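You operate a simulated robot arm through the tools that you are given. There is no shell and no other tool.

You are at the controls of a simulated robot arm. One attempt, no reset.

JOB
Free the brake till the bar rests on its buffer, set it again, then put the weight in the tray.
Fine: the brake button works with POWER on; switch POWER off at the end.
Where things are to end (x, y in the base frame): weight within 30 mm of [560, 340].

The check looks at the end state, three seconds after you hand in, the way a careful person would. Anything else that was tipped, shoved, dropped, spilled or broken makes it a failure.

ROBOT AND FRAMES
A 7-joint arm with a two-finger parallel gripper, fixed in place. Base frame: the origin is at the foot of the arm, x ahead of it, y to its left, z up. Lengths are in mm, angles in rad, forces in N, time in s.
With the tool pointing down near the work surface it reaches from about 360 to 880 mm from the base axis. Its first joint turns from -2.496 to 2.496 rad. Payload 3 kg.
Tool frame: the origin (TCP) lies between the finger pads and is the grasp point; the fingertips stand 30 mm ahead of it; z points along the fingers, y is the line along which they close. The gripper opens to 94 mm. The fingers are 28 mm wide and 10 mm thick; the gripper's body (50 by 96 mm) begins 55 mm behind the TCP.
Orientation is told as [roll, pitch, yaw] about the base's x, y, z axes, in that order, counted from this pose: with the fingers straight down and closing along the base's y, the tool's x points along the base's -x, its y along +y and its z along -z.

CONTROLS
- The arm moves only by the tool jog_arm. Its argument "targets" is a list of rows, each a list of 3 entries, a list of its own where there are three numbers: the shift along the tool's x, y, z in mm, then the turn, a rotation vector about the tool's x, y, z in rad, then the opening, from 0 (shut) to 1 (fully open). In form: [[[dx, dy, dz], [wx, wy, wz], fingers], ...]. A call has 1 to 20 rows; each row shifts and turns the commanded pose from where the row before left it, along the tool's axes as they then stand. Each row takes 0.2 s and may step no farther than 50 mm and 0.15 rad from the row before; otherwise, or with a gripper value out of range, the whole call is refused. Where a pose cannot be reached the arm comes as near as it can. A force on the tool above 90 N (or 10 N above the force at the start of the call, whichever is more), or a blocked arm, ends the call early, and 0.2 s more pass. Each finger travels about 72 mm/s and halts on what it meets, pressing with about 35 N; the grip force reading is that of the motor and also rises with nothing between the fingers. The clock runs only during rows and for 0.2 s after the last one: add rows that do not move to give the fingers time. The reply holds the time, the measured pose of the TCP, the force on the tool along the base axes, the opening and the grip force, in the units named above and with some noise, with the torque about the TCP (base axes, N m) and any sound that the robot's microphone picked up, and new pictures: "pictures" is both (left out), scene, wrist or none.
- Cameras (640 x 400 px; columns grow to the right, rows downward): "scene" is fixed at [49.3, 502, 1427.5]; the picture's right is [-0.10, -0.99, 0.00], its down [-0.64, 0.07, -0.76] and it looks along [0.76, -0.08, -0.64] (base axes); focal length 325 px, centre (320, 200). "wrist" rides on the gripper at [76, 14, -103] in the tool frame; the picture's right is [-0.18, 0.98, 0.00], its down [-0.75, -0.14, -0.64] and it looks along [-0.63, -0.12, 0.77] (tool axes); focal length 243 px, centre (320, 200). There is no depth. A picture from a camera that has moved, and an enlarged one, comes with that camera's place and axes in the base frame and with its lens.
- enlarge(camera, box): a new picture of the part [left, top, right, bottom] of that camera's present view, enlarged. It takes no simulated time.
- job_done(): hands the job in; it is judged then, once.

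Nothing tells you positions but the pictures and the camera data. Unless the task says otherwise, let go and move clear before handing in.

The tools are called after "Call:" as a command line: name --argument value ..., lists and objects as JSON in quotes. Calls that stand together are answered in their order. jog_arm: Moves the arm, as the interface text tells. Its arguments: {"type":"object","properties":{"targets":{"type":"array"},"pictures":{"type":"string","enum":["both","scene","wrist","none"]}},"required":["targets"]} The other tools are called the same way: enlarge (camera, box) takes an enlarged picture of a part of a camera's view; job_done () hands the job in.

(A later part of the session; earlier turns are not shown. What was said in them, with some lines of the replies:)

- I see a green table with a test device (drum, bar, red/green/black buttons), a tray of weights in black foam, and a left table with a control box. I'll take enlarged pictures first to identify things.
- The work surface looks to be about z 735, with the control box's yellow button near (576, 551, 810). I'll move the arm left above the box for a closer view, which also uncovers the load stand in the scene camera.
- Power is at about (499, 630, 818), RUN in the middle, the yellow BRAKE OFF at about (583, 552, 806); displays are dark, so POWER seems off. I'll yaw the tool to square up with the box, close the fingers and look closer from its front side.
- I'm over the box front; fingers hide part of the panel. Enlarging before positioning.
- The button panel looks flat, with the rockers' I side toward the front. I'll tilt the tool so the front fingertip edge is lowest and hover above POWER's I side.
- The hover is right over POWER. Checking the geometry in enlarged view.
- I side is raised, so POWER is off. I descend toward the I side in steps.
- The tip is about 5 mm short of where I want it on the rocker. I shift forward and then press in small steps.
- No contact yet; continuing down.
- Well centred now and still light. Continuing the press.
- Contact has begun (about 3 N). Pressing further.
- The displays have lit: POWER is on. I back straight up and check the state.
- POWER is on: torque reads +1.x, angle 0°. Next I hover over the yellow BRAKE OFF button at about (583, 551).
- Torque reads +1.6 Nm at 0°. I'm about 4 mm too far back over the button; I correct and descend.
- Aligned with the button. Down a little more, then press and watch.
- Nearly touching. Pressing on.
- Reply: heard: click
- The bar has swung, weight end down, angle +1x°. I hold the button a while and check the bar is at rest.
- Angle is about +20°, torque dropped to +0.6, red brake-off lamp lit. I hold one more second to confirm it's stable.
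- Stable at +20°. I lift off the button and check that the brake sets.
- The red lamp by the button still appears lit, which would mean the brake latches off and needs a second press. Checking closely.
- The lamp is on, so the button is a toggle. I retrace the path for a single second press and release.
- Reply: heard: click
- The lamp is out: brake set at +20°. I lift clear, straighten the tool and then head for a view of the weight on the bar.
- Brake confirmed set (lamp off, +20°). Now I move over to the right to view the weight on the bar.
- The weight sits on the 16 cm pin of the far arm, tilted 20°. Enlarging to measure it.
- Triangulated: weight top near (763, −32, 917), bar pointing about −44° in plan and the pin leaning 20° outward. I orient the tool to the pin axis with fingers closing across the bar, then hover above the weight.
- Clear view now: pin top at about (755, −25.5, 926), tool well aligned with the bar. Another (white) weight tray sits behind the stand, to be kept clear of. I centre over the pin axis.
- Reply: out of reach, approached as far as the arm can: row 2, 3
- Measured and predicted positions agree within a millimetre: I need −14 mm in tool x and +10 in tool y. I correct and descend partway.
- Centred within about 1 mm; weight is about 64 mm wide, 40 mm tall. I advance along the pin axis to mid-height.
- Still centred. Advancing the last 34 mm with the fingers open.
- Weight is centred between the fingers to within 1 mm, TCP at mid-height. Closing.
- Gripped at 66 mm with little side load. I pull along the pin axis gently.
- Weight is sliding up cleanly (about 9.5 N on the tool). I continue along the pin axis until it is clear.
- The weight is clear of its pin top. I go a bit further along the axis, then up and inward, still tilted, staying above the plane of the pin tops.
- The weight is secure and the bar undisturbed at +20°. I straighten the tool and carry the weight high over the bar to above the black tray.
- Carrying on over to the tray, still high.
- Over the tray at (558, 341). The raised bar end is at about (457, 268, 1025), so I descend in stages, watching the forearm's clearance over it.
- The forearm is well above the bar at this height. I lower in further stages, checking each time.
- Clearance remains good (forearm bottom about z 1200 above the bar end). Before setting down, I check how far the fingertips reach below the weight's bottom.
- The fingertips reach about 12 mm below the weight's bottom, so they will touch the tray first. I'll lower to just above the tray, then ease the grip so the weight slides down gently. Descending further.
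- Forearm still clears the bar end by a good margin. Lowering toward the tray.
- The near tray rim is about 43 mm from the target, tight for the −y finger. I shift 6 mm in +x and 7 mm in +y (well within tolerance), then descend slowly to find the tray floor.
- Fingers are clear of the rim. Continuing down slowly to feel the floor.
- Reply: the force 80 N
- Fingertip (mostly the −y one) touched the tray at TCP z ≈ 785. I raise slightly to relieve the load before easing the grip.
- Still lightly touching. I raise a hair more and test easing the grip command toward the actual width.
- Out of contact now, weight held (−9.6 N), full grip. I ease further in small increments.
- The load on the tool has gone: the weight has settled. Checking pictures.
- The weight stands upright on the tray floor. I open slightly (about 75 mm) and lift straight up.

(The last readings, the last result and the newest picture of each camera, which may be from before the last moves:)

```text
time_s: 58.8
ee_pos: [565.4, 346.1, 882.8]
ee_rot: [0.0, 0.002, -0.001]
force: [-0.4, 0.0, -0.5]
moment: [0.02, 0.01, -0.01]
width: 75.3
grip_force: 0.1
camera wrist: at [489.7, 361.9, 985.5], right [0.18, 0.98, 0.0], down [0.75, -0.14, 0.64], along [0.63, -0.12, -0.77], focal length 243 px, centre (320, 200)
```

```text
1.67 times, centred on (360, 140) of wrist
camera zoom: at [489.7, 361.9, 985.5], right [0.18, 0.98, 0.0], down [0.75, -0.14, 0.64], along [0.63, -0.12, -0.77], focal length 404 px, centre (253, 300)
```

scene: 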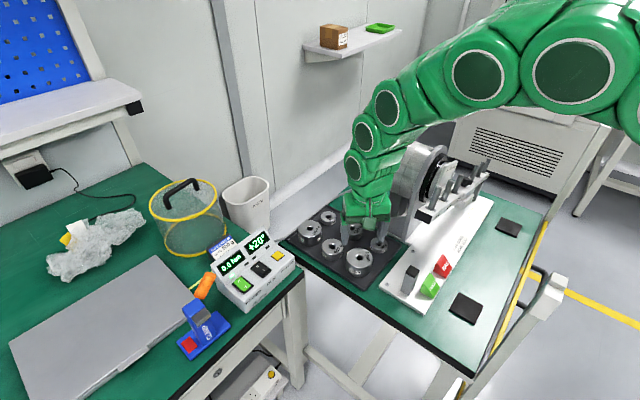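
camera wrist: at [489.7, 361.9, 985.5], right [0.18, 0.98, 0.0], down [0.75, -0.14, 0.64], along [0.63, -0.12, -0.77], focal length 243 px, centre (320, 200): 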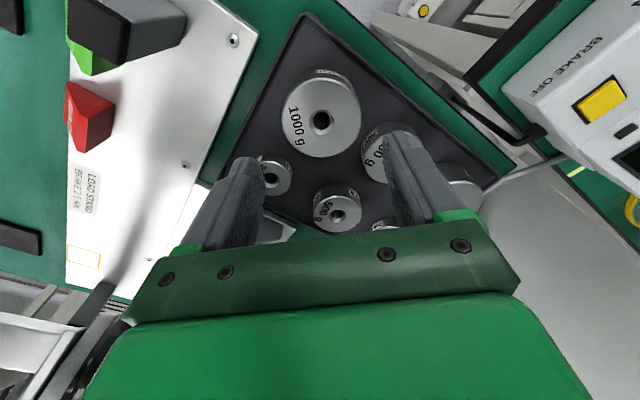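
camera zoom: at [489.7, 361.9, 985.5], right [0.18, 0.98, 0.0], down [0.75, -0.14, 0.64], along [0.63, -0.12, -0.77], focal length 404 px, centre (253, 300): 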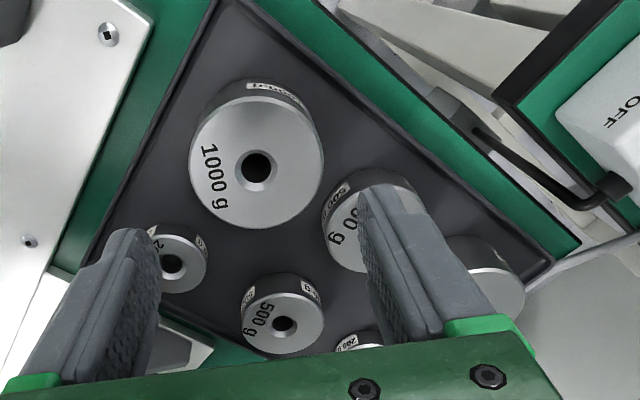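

Weight is placed at about (567, 349), upright and 12 mm from the target. Now to switch POWER off: I rise, close the fingers, go over to the box and yaw to match it.

Call:
jog_arm --targets '[[[0, 0, -40], [0, 0, 0], 0.8], [[8.3, 41, -7], [0, 0, 0], 0.5], [[8.3, 41, -7], [0, 0, 0], 0.2], [[8.3, 41, -7], [0, 0, 0], 0], [[8.3, 41, -7], [0, 0, 0], 0], [[8.3, 41, -7], [0, 0, 0], 0], [[8.3, 41, -7], [0, 0, 0], 0], [[8.2, 40, -7], [0, 0, 0], 0], [[0, 0, 0], [0, 0, -0.137], 0], [[0, 0, 0], [0, 0, -0.137], 0], [[0, 0, 0], [0, 0, -0.137], 0], [[0, 0, 0], [0, 0, -0.137], 0], [[0, 0, 0], [0, 0, -0.137], 0], [[0, 0, 0], [0, 0, -0.137], 0], [[0, 0, 0], [0, 0, 0], 0]]' --pictures "both"

Call:
enlarge --camera "wrist" --box '[220, 50, 460, 240]'

Call:
enlarge --camera "scene" --box '[300, 130, 540, 310]'

```text
time_s: 62.0
ee_pos: [508.1, 633.4, 970.3]
ee_rot: [0.003, -0.001, 0.824]
force: [-0.8, 0.6, 0.2]
moment: [-0.01, -0.01, 0.0]
width: 0.0
grip_force: 33.0
camera wrist: at [446.1, 588.5, 1073.2], right [-0.6, 0.8, 0.0], down [0.62, 0.46, 0.64], along [0.52, 0.38, -0.77], focal length 243 px, centre (320, 200)
```

scene: 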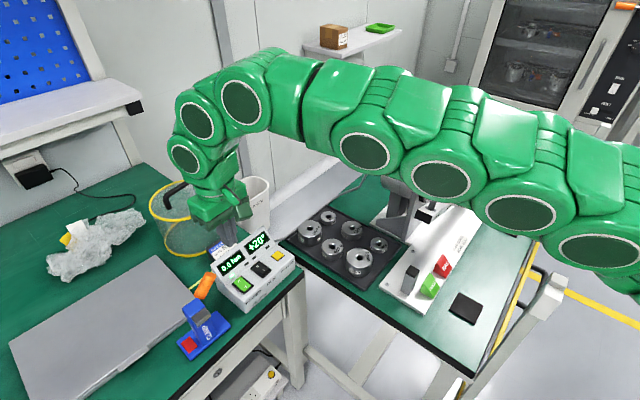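
wrist: 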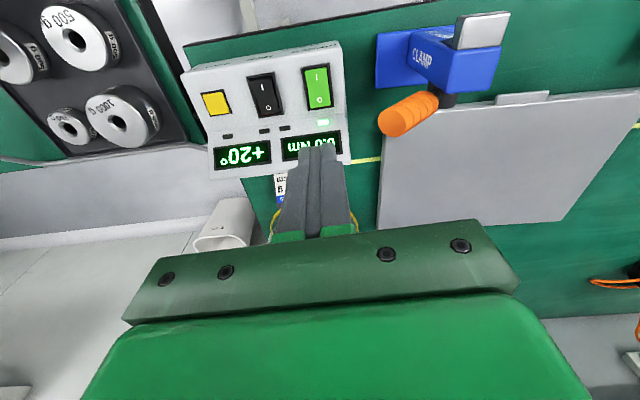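

```text
2.11 times, centred on (340, 145) of wrist
camera zoom: at [446.1, 588.5, 1073.2], right [-0.6, 0.8, 0.0], down [0.62, 0.46, 0.64], along [0.52, 0.38, -0.77], focal length 511 px, centre (278, 316)
```

zoom: 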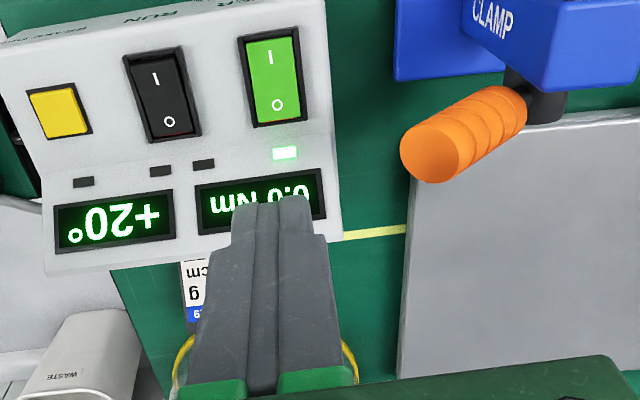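

```text
2.22 times, centred on (420, 220) of scene
camera zoom: at [49.3, 502.0, 1427.5], right [-0.1, -0.99, 0.0], down [-0.64, 0.07, -0.76], along [0.76, -0.08, -0.64], focal length 723 px, centre (98, 156)
```

zoom: 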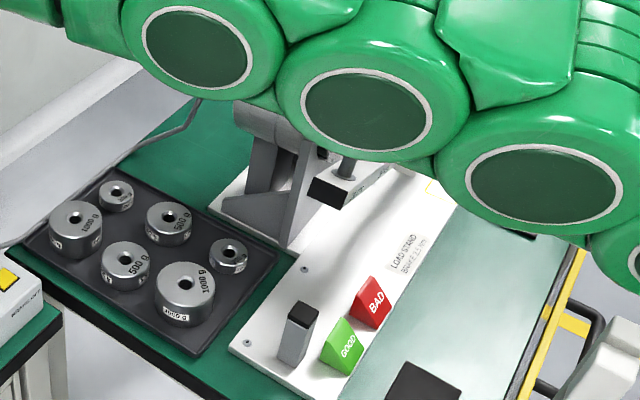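

The O mark is about 4 mm behind the TCP axis. I shift slightly and descend partway.

Call:
jog_arm --targets '[[[-2.5, -1, 30], [0, 0, 0], 0], [[0, 0, 35], [0, 0, 0], 0], [[0, 0, 30], [0, 0, 0], 0], [[0, 0, 12], [0, 0, 0], 0], [[0, 0, 0], [0, 0, 0], 0]]' --pictures "both"

Call:
enlarge --camera "wrist" --box '[240, 60, 400, 180]'

Call:
enlarge --camera "scene" --box '[195, 225, 305, 315]'

```text
time_s: 63.2
ee_pos: [511.2, 634.4, 861.6]
ee_rot: [0.001, 0.0, 0.821]
force: [0.2, -0.2, 0.5]
moment: [0.0, 0.0, 0.01]
width: 0.0
grip_force: 33.3
camera wrist: at [448.7, 589.1, 965.5], right [-0.59, 0.8, 0.0], down [0.62, 0.46, 0.64], along [0.52, 0.38, -0.77], focal length 243 px, centre (320, 200)
```

scene: 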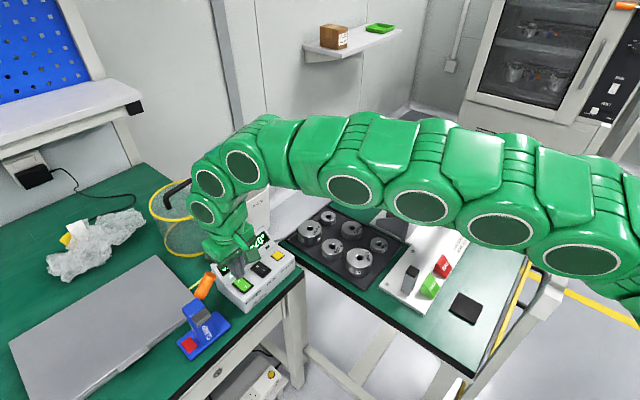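
wrist: 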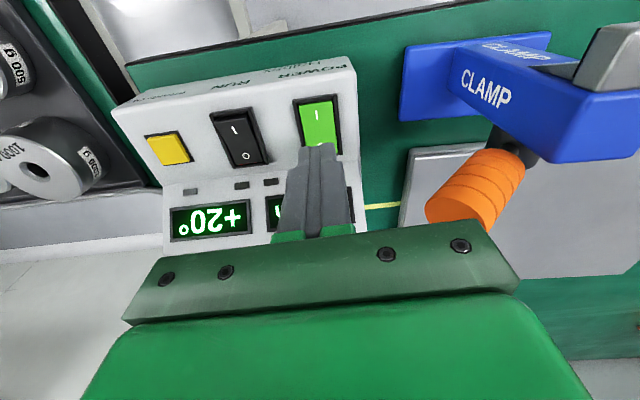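

```text
3.33 times, centred on (320, 120) of wrist
camera zoom: at [448.7, 589.1, 965.5], right [-0.59, 0.8, 0.0], down [0.62, 0.46, 0.64], along [0.52, 0.38, -0.77], focal length 809 px, centre (320, 467)
```

zoom: 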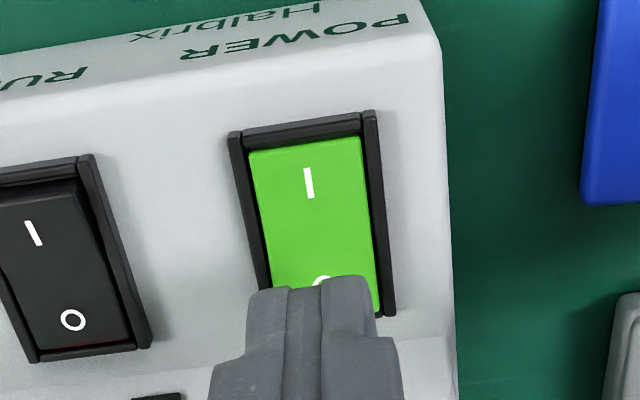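

```text
4.44 times, centred on (250, 270) of scene
camera zoom: at [49.3, 502.0, 1427.5], right [-0.1, -0.99, 0.0], down [-0.64, 0.07, -0.76], along [0.76, -0.08, -0.64], focal length 1445 px, centre (631, -111)
```

zoom: 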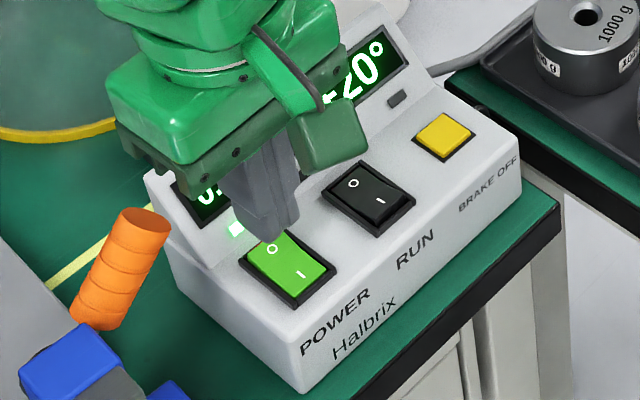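

Slightly too far back; I shift 3 mm forward and press down in small steps.

Call:
jog_arm --targets '[[[3, 0, 4], [0, 0, 0], 0], [[0, 0, 4], [0, 0, 0], 0], [[0, 0, 2], [0, 0, 0], 0], [[0, 0, 2], [0, 0, 0], 0], [[0, 0, 0], [0, 0, 0], 0]]' --pictures "wrist"

Call:
enlarge --camera "wrist" --box '[240, 60, 400, 180]'

Call:
enlarge --camera "scene" --box '[195, 225, 305, 315]'

```text
time_s: 64.4
ee_pos: [507.9, 631.4, 850.3]
ee_rot: [0.0, 0.001, 0.823]
force: [-0.6, 0.2, -0.4]
moment: [-0.01, 0.02, 0.01]
width: 0.0
grip_force: 32.8
camera wrist: at [446.7, 586.7, 953.9], right [-0.59, 0.8, 0.0], down [0.62, 0.46, 0.64], along [0.52, 0.38, -0.77], focal length 243 px, centre (320, 200)
```

wrist: 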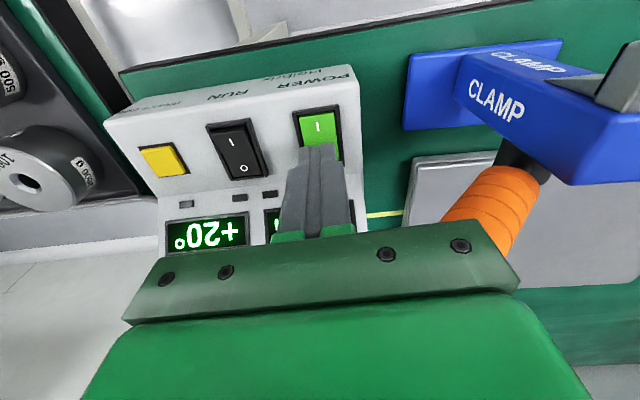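

```text
3.33 times, centred on (320, 120) of wrist
camera zoom: at [446.7, 586.7, 953.9], right [-0.59, 0.8, 0.0], down [0.62, 0.46, 0.64], along [0.52, 0.38, -0.77], focal length 809 px, centre (320, 467)
```

zoom: 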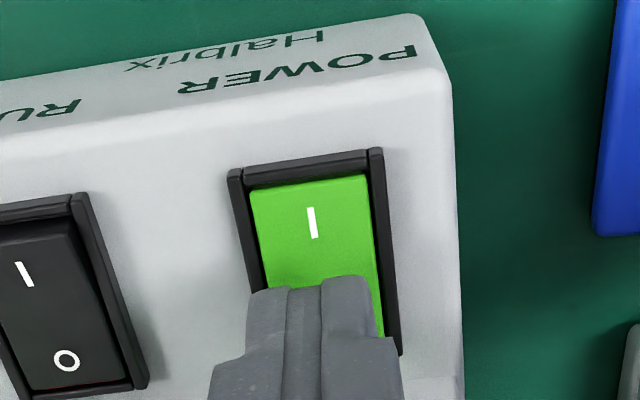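

```text
4.44 times, centred on (250, 270) of scene
camera zoom: at [49.3, 502.0, 1427.5], right [-0.1, -0.99, 0.0], down [-0.64, 0.07, -0.76], along [0.76, -0.08, -0.64], focal length 1445 px, centre (631, -111)
```

zoom: 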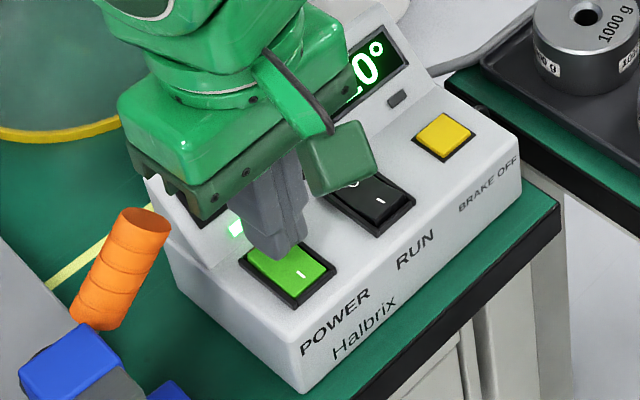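

Well placed over the O half. Pressing on.

Call:
jog_arm --targets '[[[0, 1, 2], [0, 0, 0], 0], [[0, 0, 2], [0, 0, 0], 0], [[0, 0, 0], [0, 0, 0], 0]]' --pictures "wrist"

Call:
enlarge --camera "scene" --box '[195, 225, 305, 315]'

```text
time_s: 65.2
ee_pos: [506.5, 632.9, 847.9]
ee_rot: [0.001, 0.001, 0.821]
force: [0.2, -0.3, -0.1]
moment: [0.03, 0.04, 0.02]
width: 0.1
grip_force: 32.7
camera wrist: at [445.4, 587.3, 949.9], right [-0.59, 0.8, 0.0], down [0.62, 0.46, 0.64], along [0.52, 0.38, -0.77], focal length 243 px, centre (320, 200)
```

wrist: 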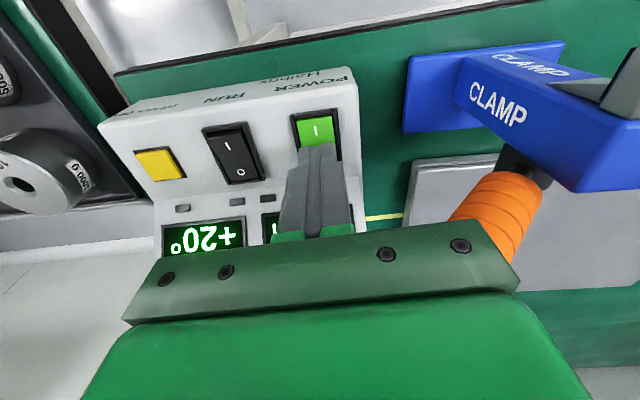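

```text
4.44 times, centred on (250, 270) of scene
camera zoom: at [49.3, 502.0, 1427.5], right [-0.1, -0.99, 0.0], down [-0.64, 0.07, -0.76], along [0.76, -0.08, -0.64], focal length 1445 px, centre (631, -111)
```

zoom: 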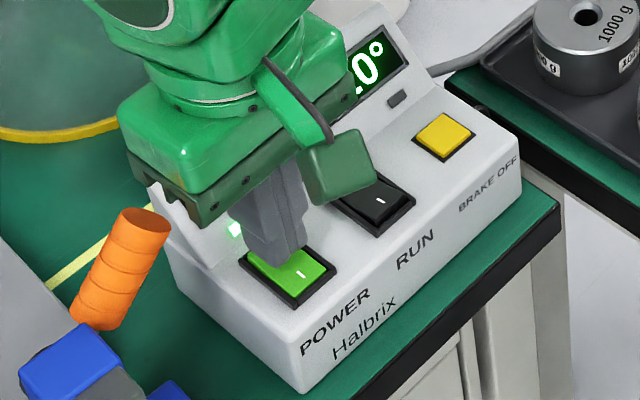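

No contact yet, but the gripper's left end is close to the orange handle. I back up, lean the tool a little forward and away from the handle, and come down again.

Call:
jog_arm --targets '[[[0, 0, -14], [0, 0, 0], 0], [[0, 0, 0], [-0.12, 0, 0], 0], [[0, 0, 0], [0, -0.12, 0], 0], [[3.6, -3.6, 0], [0, 0, 0], 0], [[0, 0, 0], [0, 0, 0], 0]]' --pictures "both"

Call:
enlarge --camera "wrist" --box '[240, 60, 400, 180]'

Call:
enlarge --camera "scene" --box '[195, 225, 305, 315]'

```text
time_s: 66.4
ee_pos: [507.3, 626.7, 860.0]
ee_rot: [0.124, -0.12, 0.807]
force: [0.2, -0.4, 1.0]
moment: [0.0, 0.0, 0.0]
width: 0.1
grip_force: 33.4
camera wrist: at [445.8, 566.0, 954.5], right [-0.59, 0.8, 0.14], down [0.62, 0.34, 0.71], along [0.51, 0.5, -0.7], focal length 243 px, centre (320, 200)
```

scene: 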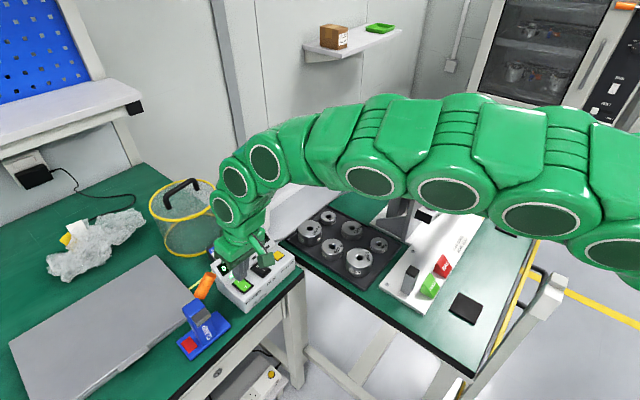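
wrist: 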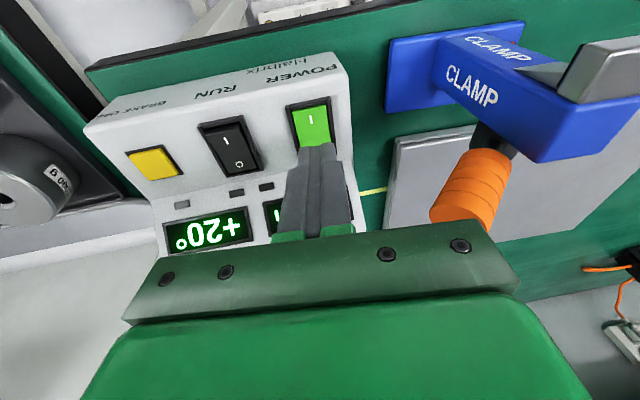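

```text
3.33 times, centred on (320, 120) of wrist
camera zoom: at [445.8, 566.0, 954.5], right [-0.59, 0.8, 0.14], down [0.62, 0.34, 0.71], along [0.51, 0.5, -0.7], focal length 809 px, centre (320, 467)
```

zoom: 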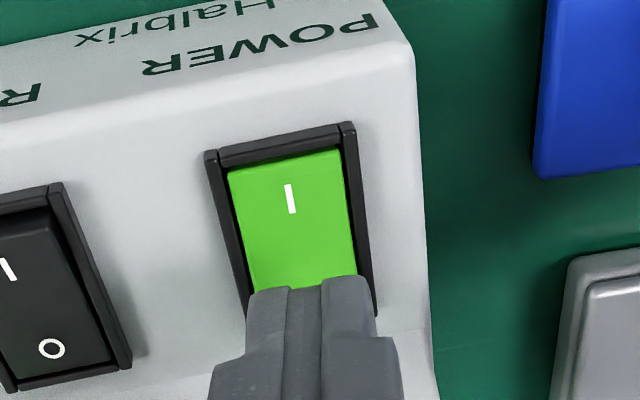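

```text
4.44 times, centred on (250, 270) of scene
camera zoom: at [49.3, 502.0, 1427.5], right [-0.1, -0.99, 0.0], down [-0.64, 0.07, -0.76], along [0.76, -0.08, -0.64], focal length 1445 px, centre (631, -111)
```

zoom: 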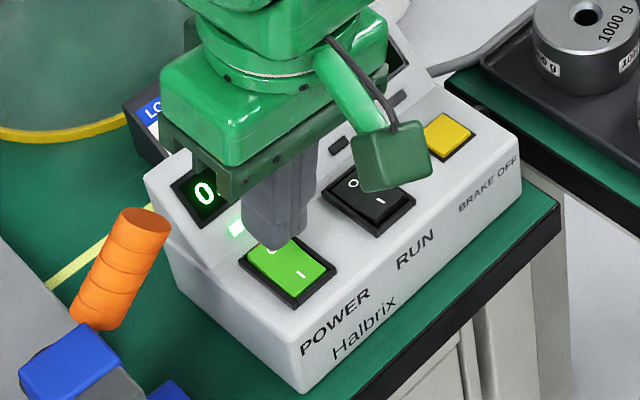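

Geometry check: the tip must not bear on the pivot. I'll use the same forward lean (0.35) that worked before and place the front edge on the O half.

Call:
jog_arm --targets '[[[0, 0, -14], [0, 0.12, 0], 0], [[0, 0, 0], [0.12, 0, 0], 0], [[0, 0, 0], [0, -0.12, 0], 0], [[0, 0, 0], [0, -0.12, 0], 0], [[0, 0, 0], [0, -0.11, 0], 0], [[0, 0, 0], [0, 0, 0], 0], [[0, 0, 0], [0, 0, 0], 0]]' --pictures "wrist"

Call:
enlarge --camera "wrist" --box '[240, 50, 400, 170]'

```text
time_s: 68.0
ee_pos: [508.1, 625.6, 875.0]
ee_rot: [0.0, -0.35, 0.824]
force: [-0.4, 0.4, 0.1]
moment: [0.0, 0.0, 0.0]
width: 0.0
grip_force: 32.6
camera wrist: at [425.4, 558.0, 945.2], right [-0.6, 0.8, 0.06], down [0.44, 0.26, 0.86], along [0.67, 0.55, -0.5], focal length 243 px, centre (320, 200)
```

wrist: 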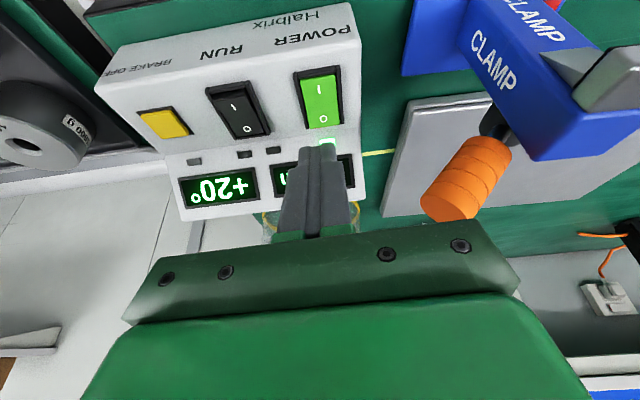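

```text
3.33 times, centred on (320, 110) of wrist
camera zoom: at [425.4, 558.0, 945.2], right [-0.6, 0.8, 0.06], down [0.44, 0.26, 0.86], along [0.67, 0.55, -0.5], focal length 809 px, centre (320, 500)
```

zoom: 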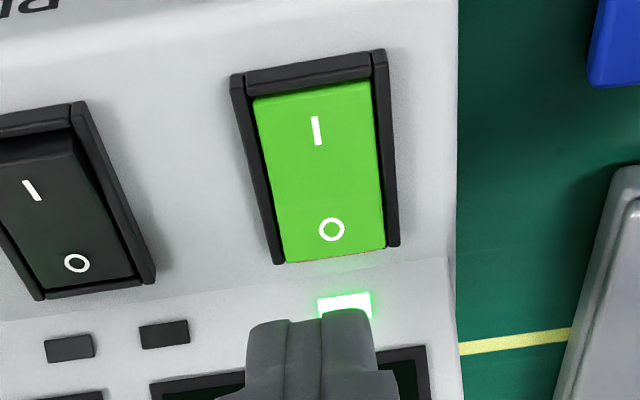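

The O half needs 7 mm further back and 4 mm left. Adjusting and descending to near contact.

Call:
jog_arm --targets '[[[-6.6, 4, 2.4], [0, 0, 0], 0], [[3.43, 0, 9.4], [0, 0, 0], 0], [[3.43, 0, 9.4], [0, 0, 0], 0], [[1.37, 0, 3.76], [0, 0, 0], 0], [[0, 0, 0], [0, 0, 0], 0]]' --pictures "wrist"

Call:
enlarge --camera "wrist" --box '[240, 50, 400, 170]'

Call:
enlarge --camera "scene" --box '[195, 225, 305, 315]'

```text
time_s: 69.2
ee_pos: [510.9, 634.2, 851.2]
ee_rot: [-0.001, -0.349, 0.822]
force: [0.8, -0.8, -0.2]
moment: [-0.02, -0.03, -0.01]
width: 0.0
grip_force: 32.8
camera wrist: at [427.2, 566.4, 921.9], right [-0.6, 0.8, 0.06], down [0.44, 0.26, 0.86], along [0.67, 0.55, -0.5], focal length 243 px, centre (320, 200)
```

wrist: 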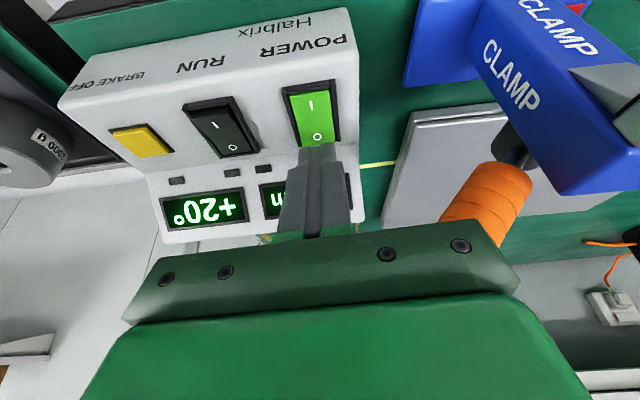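

```text
3.33 times, centred on (320, 110) of wrist
camera zoom: at [427.2, 566.4, 921.9], right [-0.6, 0.8, 0.06], down [0.44, 0.26, 0.86], along [0.67, 0.55, -0.5], focal length 809 px, centre (320, 500)
```

zoom: 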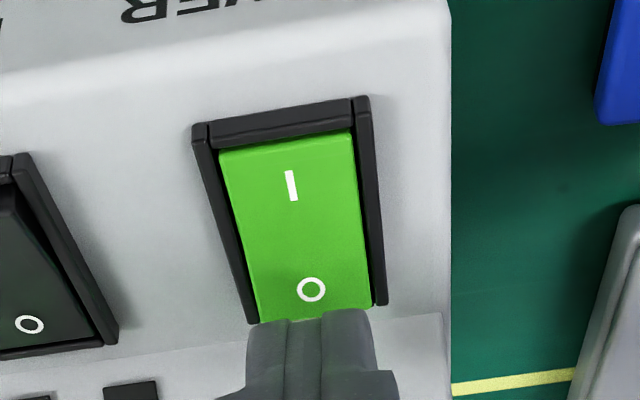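

```text
4.44 times, centred on (250, 270) of scene
camera zoom: at [49.3, 502.0, 1427.5], right [-0.1, -0.99, 0.0], down [-0.64, 0.07, -0.76], along [0.76, -0.08, -0.64], focal length 1445 px, centre (631, -111)
```

zoom: 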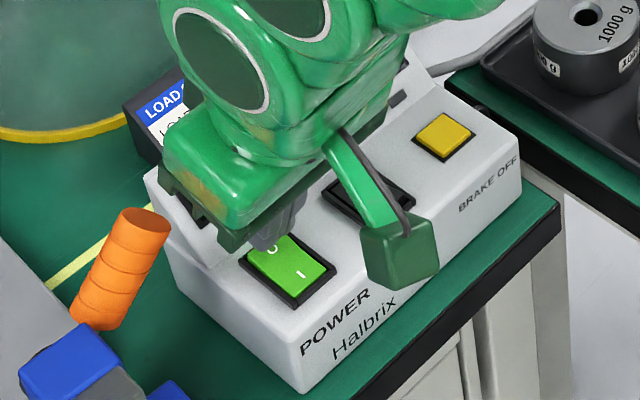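

The tip will land right on the O mark. Pressing in small steps.

Call:
jog_arm --targets '[[[0.69, 0, 1.88], [0, 0, 0], 0], [[0.69, 0, 1.88], [0, 0, 0], 0], [[0.69, 0, 1.88], [0, 0, 0], 0], [[0, 0, 0], [0, 0, 0], 0]]' --pictures "wrist"

Call:
enlarge --camera "wrist" --box '[240, 50, 400, 170]'

```text
time_s: 70.2
ee_pos: [507.9, 634.1, 844.0]
ee_rot: [0.0, -0.35, 0.824]
force: [-0.3, 0.0, 0.4]
moment: [0.0, -0.01, 0.01]
width: 0.0
grip_force: 32.8
camera wrist: at [426.8, 566.1, 915.2], right [-0.6, 0.8, 0.06], down [0.44, 0.26, 0.86], along [0.67, 0.55, -0.5], focal length 243 px, centre (320, 200)
```

wrist: 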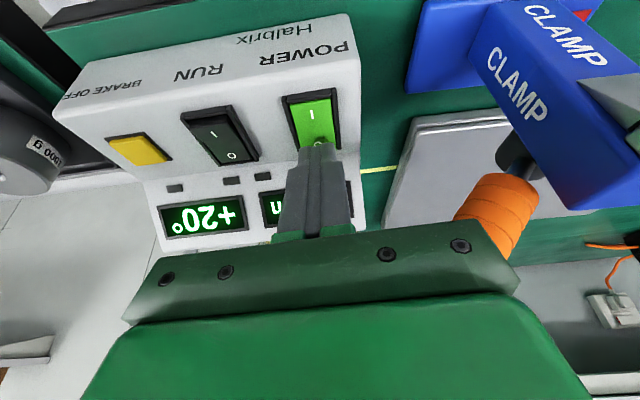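

```text
3.33 times, centred on (320, 110) of wrist
camera zoom: at [426.8, 566.1, 915.2], right [-0.6, 0.8, 0.06], down [0.44, 0.26, 0.86], along [0.67, 0.55, -0.5], focal length 809 px, centre (320, 500)
```

zoom: 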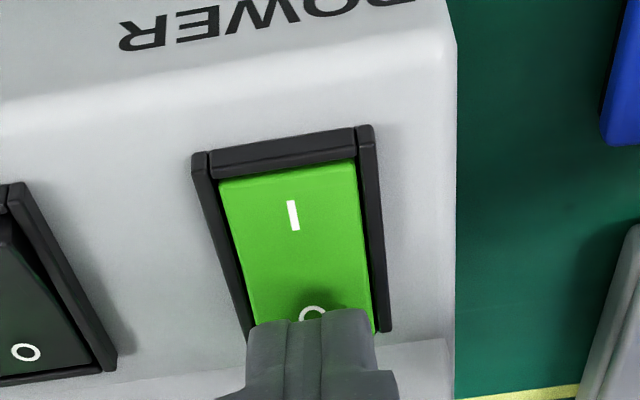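

Call:
jog_arm --targets '[[[0.69, 0, 1.88], [0, 0, 0], 0], [[0.69, 0, 1.88], [0, 0, 0], 0], [[0, 0, 0], [0, 0, 0], 0]]' --pictures "wrist"

Call:
enlarge --camera "wrist" --box '[240, 50, 400, 170]'

```text
time_s: 71.0
ee_pos: [509.0, 633.9, 842.6]
ee_rot: [0.002, -0.352, 0.821]
force: [1.5, -2.8, 27.6]
moment: [-0.16, -0.01, -0.27]
width: 0.0
grip_force: 32.6
camera wrist: at [427.3, 566.4, 912.4], right [-0.6, 0.8, 0.07], down [0.43, 0.26, 0.86], along [0.67, 0.55, -0.5], focal length 243 px, centre (320, 200)
```

wrist: 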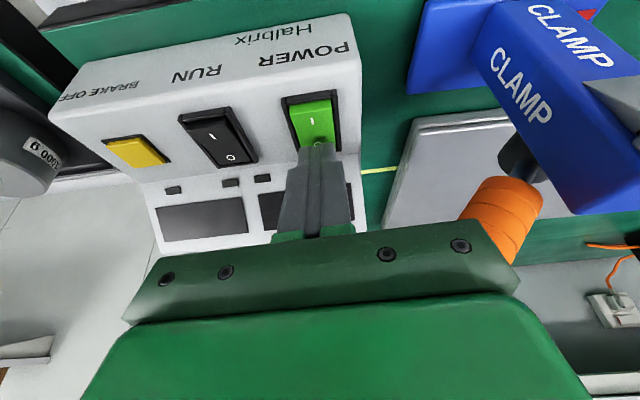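

```text
3.33 times, centred on (320, 110) of wrist
camera zoom: at [427.3, 566.4, 912.4], right [-0.6, 0.8, 0.07], down [0.43, 0.26, 0.86], along [0.67, 0.55, -0.5], focal length 809 px, centre (320, 500)
```

zoom: 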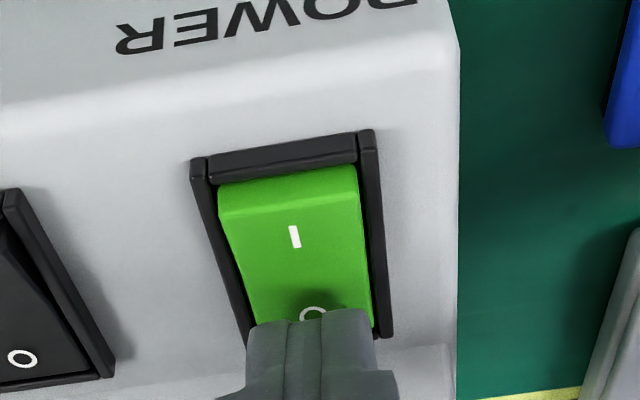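

Displays are dark and POWER is off. I lift straight up, clear of the box, and check everything.

Call:
jog_arm --targets '[[[-1.7, 0, -4.7], [0, 0, 0], 0], [[-3.43, 0, -9.4], [0, 0, 0], 0], [[-6.86, 0, -18.8], [0, 0, 0], 0], [[-13, 0, -37], [0, 0, 0], 0], [[-15.4, 0, -42.3], [0, 0, 0], 0], [[-15.4, 0, -42.3], [0, 0, 0], 0], [[-15.4, 0, -42.3], [0, 0, 0], 0], [[-15.4, 0, -42.3], [0, 0, 0], 0], [[0, 0, 0], [0, 0.117, 0], 0], [[0, 0, 0], [0, 0.117, 0], 0], [[0, 0, 0], [0, 0.116, 0], 0], [[0, 0, 0], [0, 0, 0], 0]]' --pictures "both"

Call:
enlarge --camera "scene" --box '[195, 225, 305, 315]'

Call:
enlarge --camera "scene" --box '[280, 120, 520, 310]'

```text
time_s: 73.6
ee_pos: [507.5, 634.1, 1095.0]
ee_rot: [0.0, 0.0, 0.821]
force: [-0.8, -0.1, 0.8]
moment: [-0.01, 0.03, 0.01]
width: 0.0
grip_force: 33.1
camera wrist: at [446.8, 588.5, 1198.3], right [-0.59, 0.8, 0.0], down [0.62, 0.46, 0.64], along [0.52, 0.38, -0.77], focal length 243 px, centre (320, 200)
```

scene: 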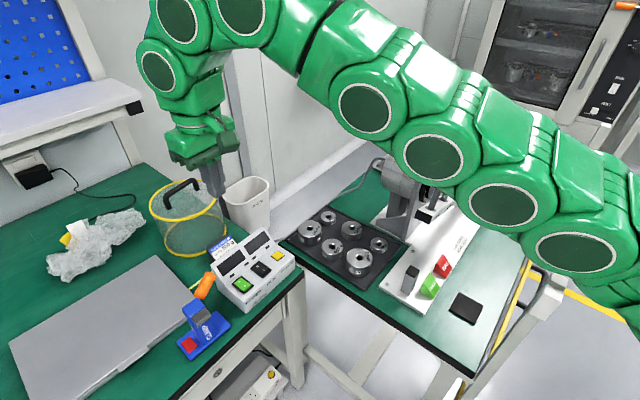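
wrist: 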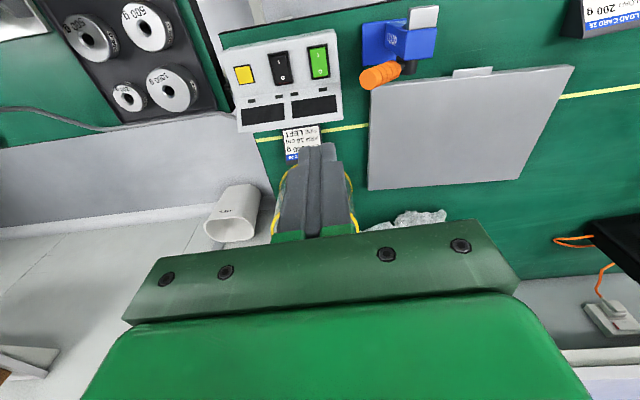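

```text
4.44 times, centred on (250, 270) of scene
camera zoom: at [49.3, 502.0, 1427.5], right [-0.1, -0.99, 0.0], down [-0.64, 0.07, -0.76], along [0.76, -0.08, -0.64], focal length 1445 px, centre (631, -111)
```

zoom: 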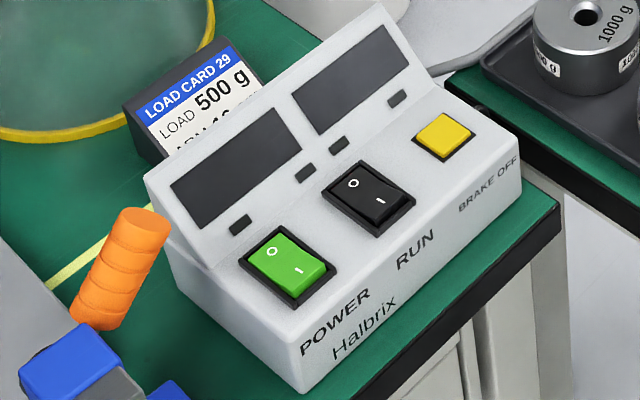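

```text
2.11 times, centred on (400, 215) of scene
camera zoom: at [49.3, 502.0, 1427.5], right [-0.1, -0.99, 0.0], down [-0.64, 0.07, -0.76], along [0.76, -0.08, -0.64], focal length 685 px, centre (152, 168)
```

zoom: 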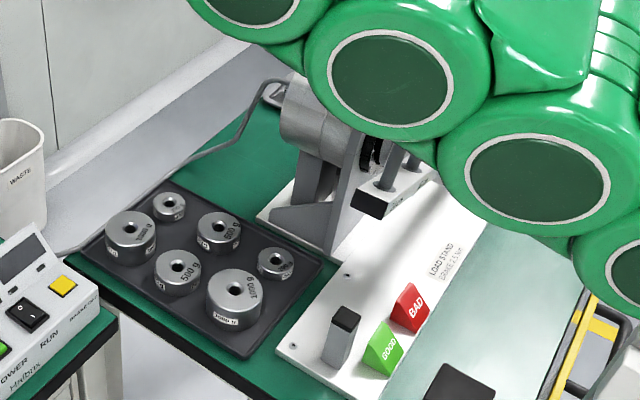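

All controls are off and nothing else has moved. I move the arm back and up for one last unobstructed look at the bar.

Call:
jog_arm --targets '[[[15, 0, -30], [0, 0, 0.13], 0], [[15, 0, -30], [0, 0, 0.13], 0], [[15, 0, -20], [0, 0, 0.13], 0], [[15, 0, -10], [0, 0, 0.13], 0], [[15, 0, 0], [0, 0, 0.15], 0], [[15, 0, 0], [0, 0, 0.15], 0], [[0, -40, 0], [0, 0, 0], 0], [[0, -40, 0], [0, 0, 0], 0], [[0, 0, 0], [0, 0, 0], 0], [[0, 0, 0], [0, 0, 0], 0]]' --pictures "both"

Call:
enlarge --camera "scene" --box '[280, 120, 520, 310]'

```text
time_s: 75.8
ee_pos: [431.8, 512.1, 1183.5]
ee_rot: [0.0, 0.002, 0.001]
force: [-0.1, -0.1, -0.6]
moment: [0.01, 0.02, -0.01]
width: 0.0
grip_force: 32.8
camera wrist: at [356.0, 527.2, 1287.6], right [0.18, 0.98, 0.0], down [0.75, -0.14, 0.64], along [0.63, -0.12, -0.77], focal length 243 px, centre (320, 200)
```

scene: 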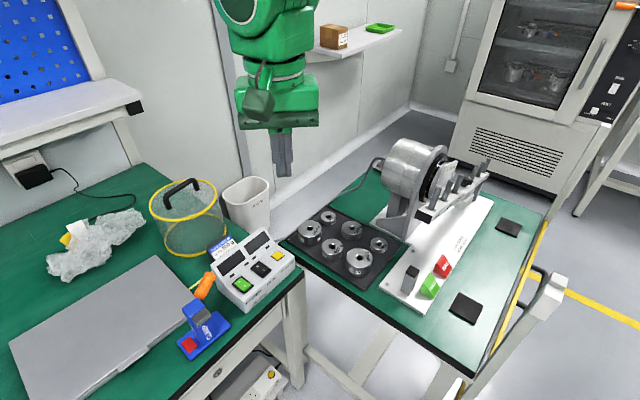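
wrist: 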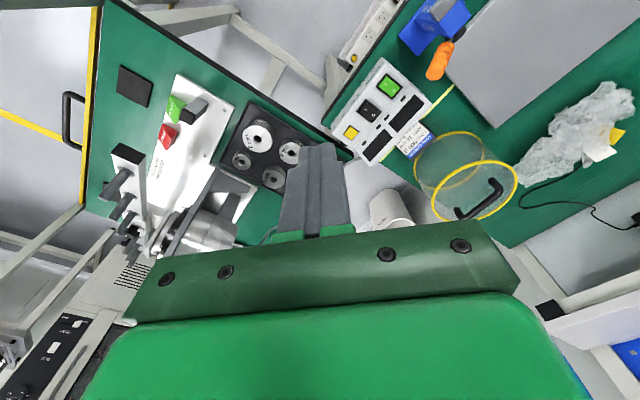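

```text
2.11 times, centred on (400, 215) of scene
camera zoom: at [49.3, 502.0, 1427.5], right [-0.1, -0.99, 0.0], down [-0.64, 0.07, -0.76], along [0.76, -0.08, -0.64], focal length 685 px, centre (152, 168)
```

zoom: 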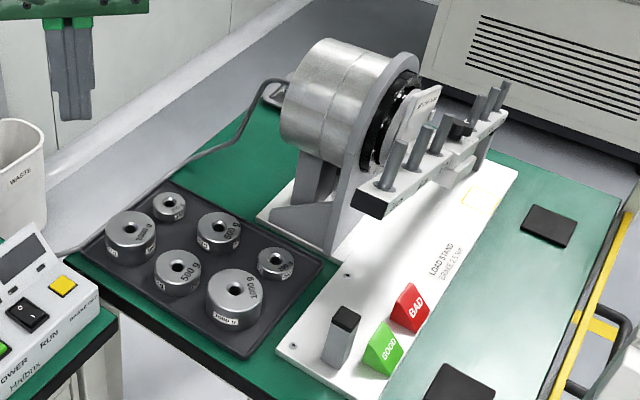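

The bar rests on its buffer with the brake set. The 1000 g weight stands upright in the black tray near (567, 349), and POWER and RUN are off. The arm is clear, so I'm handing in.

Call:
job_done

```text
The job is handed in.
```

The job is done and handed in; I haven't seen the check's result.

- **Brake:** I switched POWER on and pressed BRAKE OFF. The bar swung weight-end down and came to rest at +20°. The button turned out to be a toggle, so a second press set the brake again. The brake-off lamp went out and the bar stayed at +20° while I took the weight off.
- **Weight:** the 1000 g weight from the bar stands upright in the black tray at about (567, 349). That is roughly 12 mm from the target, inside the 30 mm allowed.
- **Placing:** the fingertips reach about 12 mm below the weight and touched the tray floor first, one of them pressing at up to about 85 N before I raised it. I then eased the grip and the weight dropped the last 12 mm or so. It landed flat, and nothing around it moved in the pictures.
- **Power:** POWER is off and the displays are dark. RUN was off throughout and not touched.

In the last picture everything else stands where it was, and the arm is clear of both tables.
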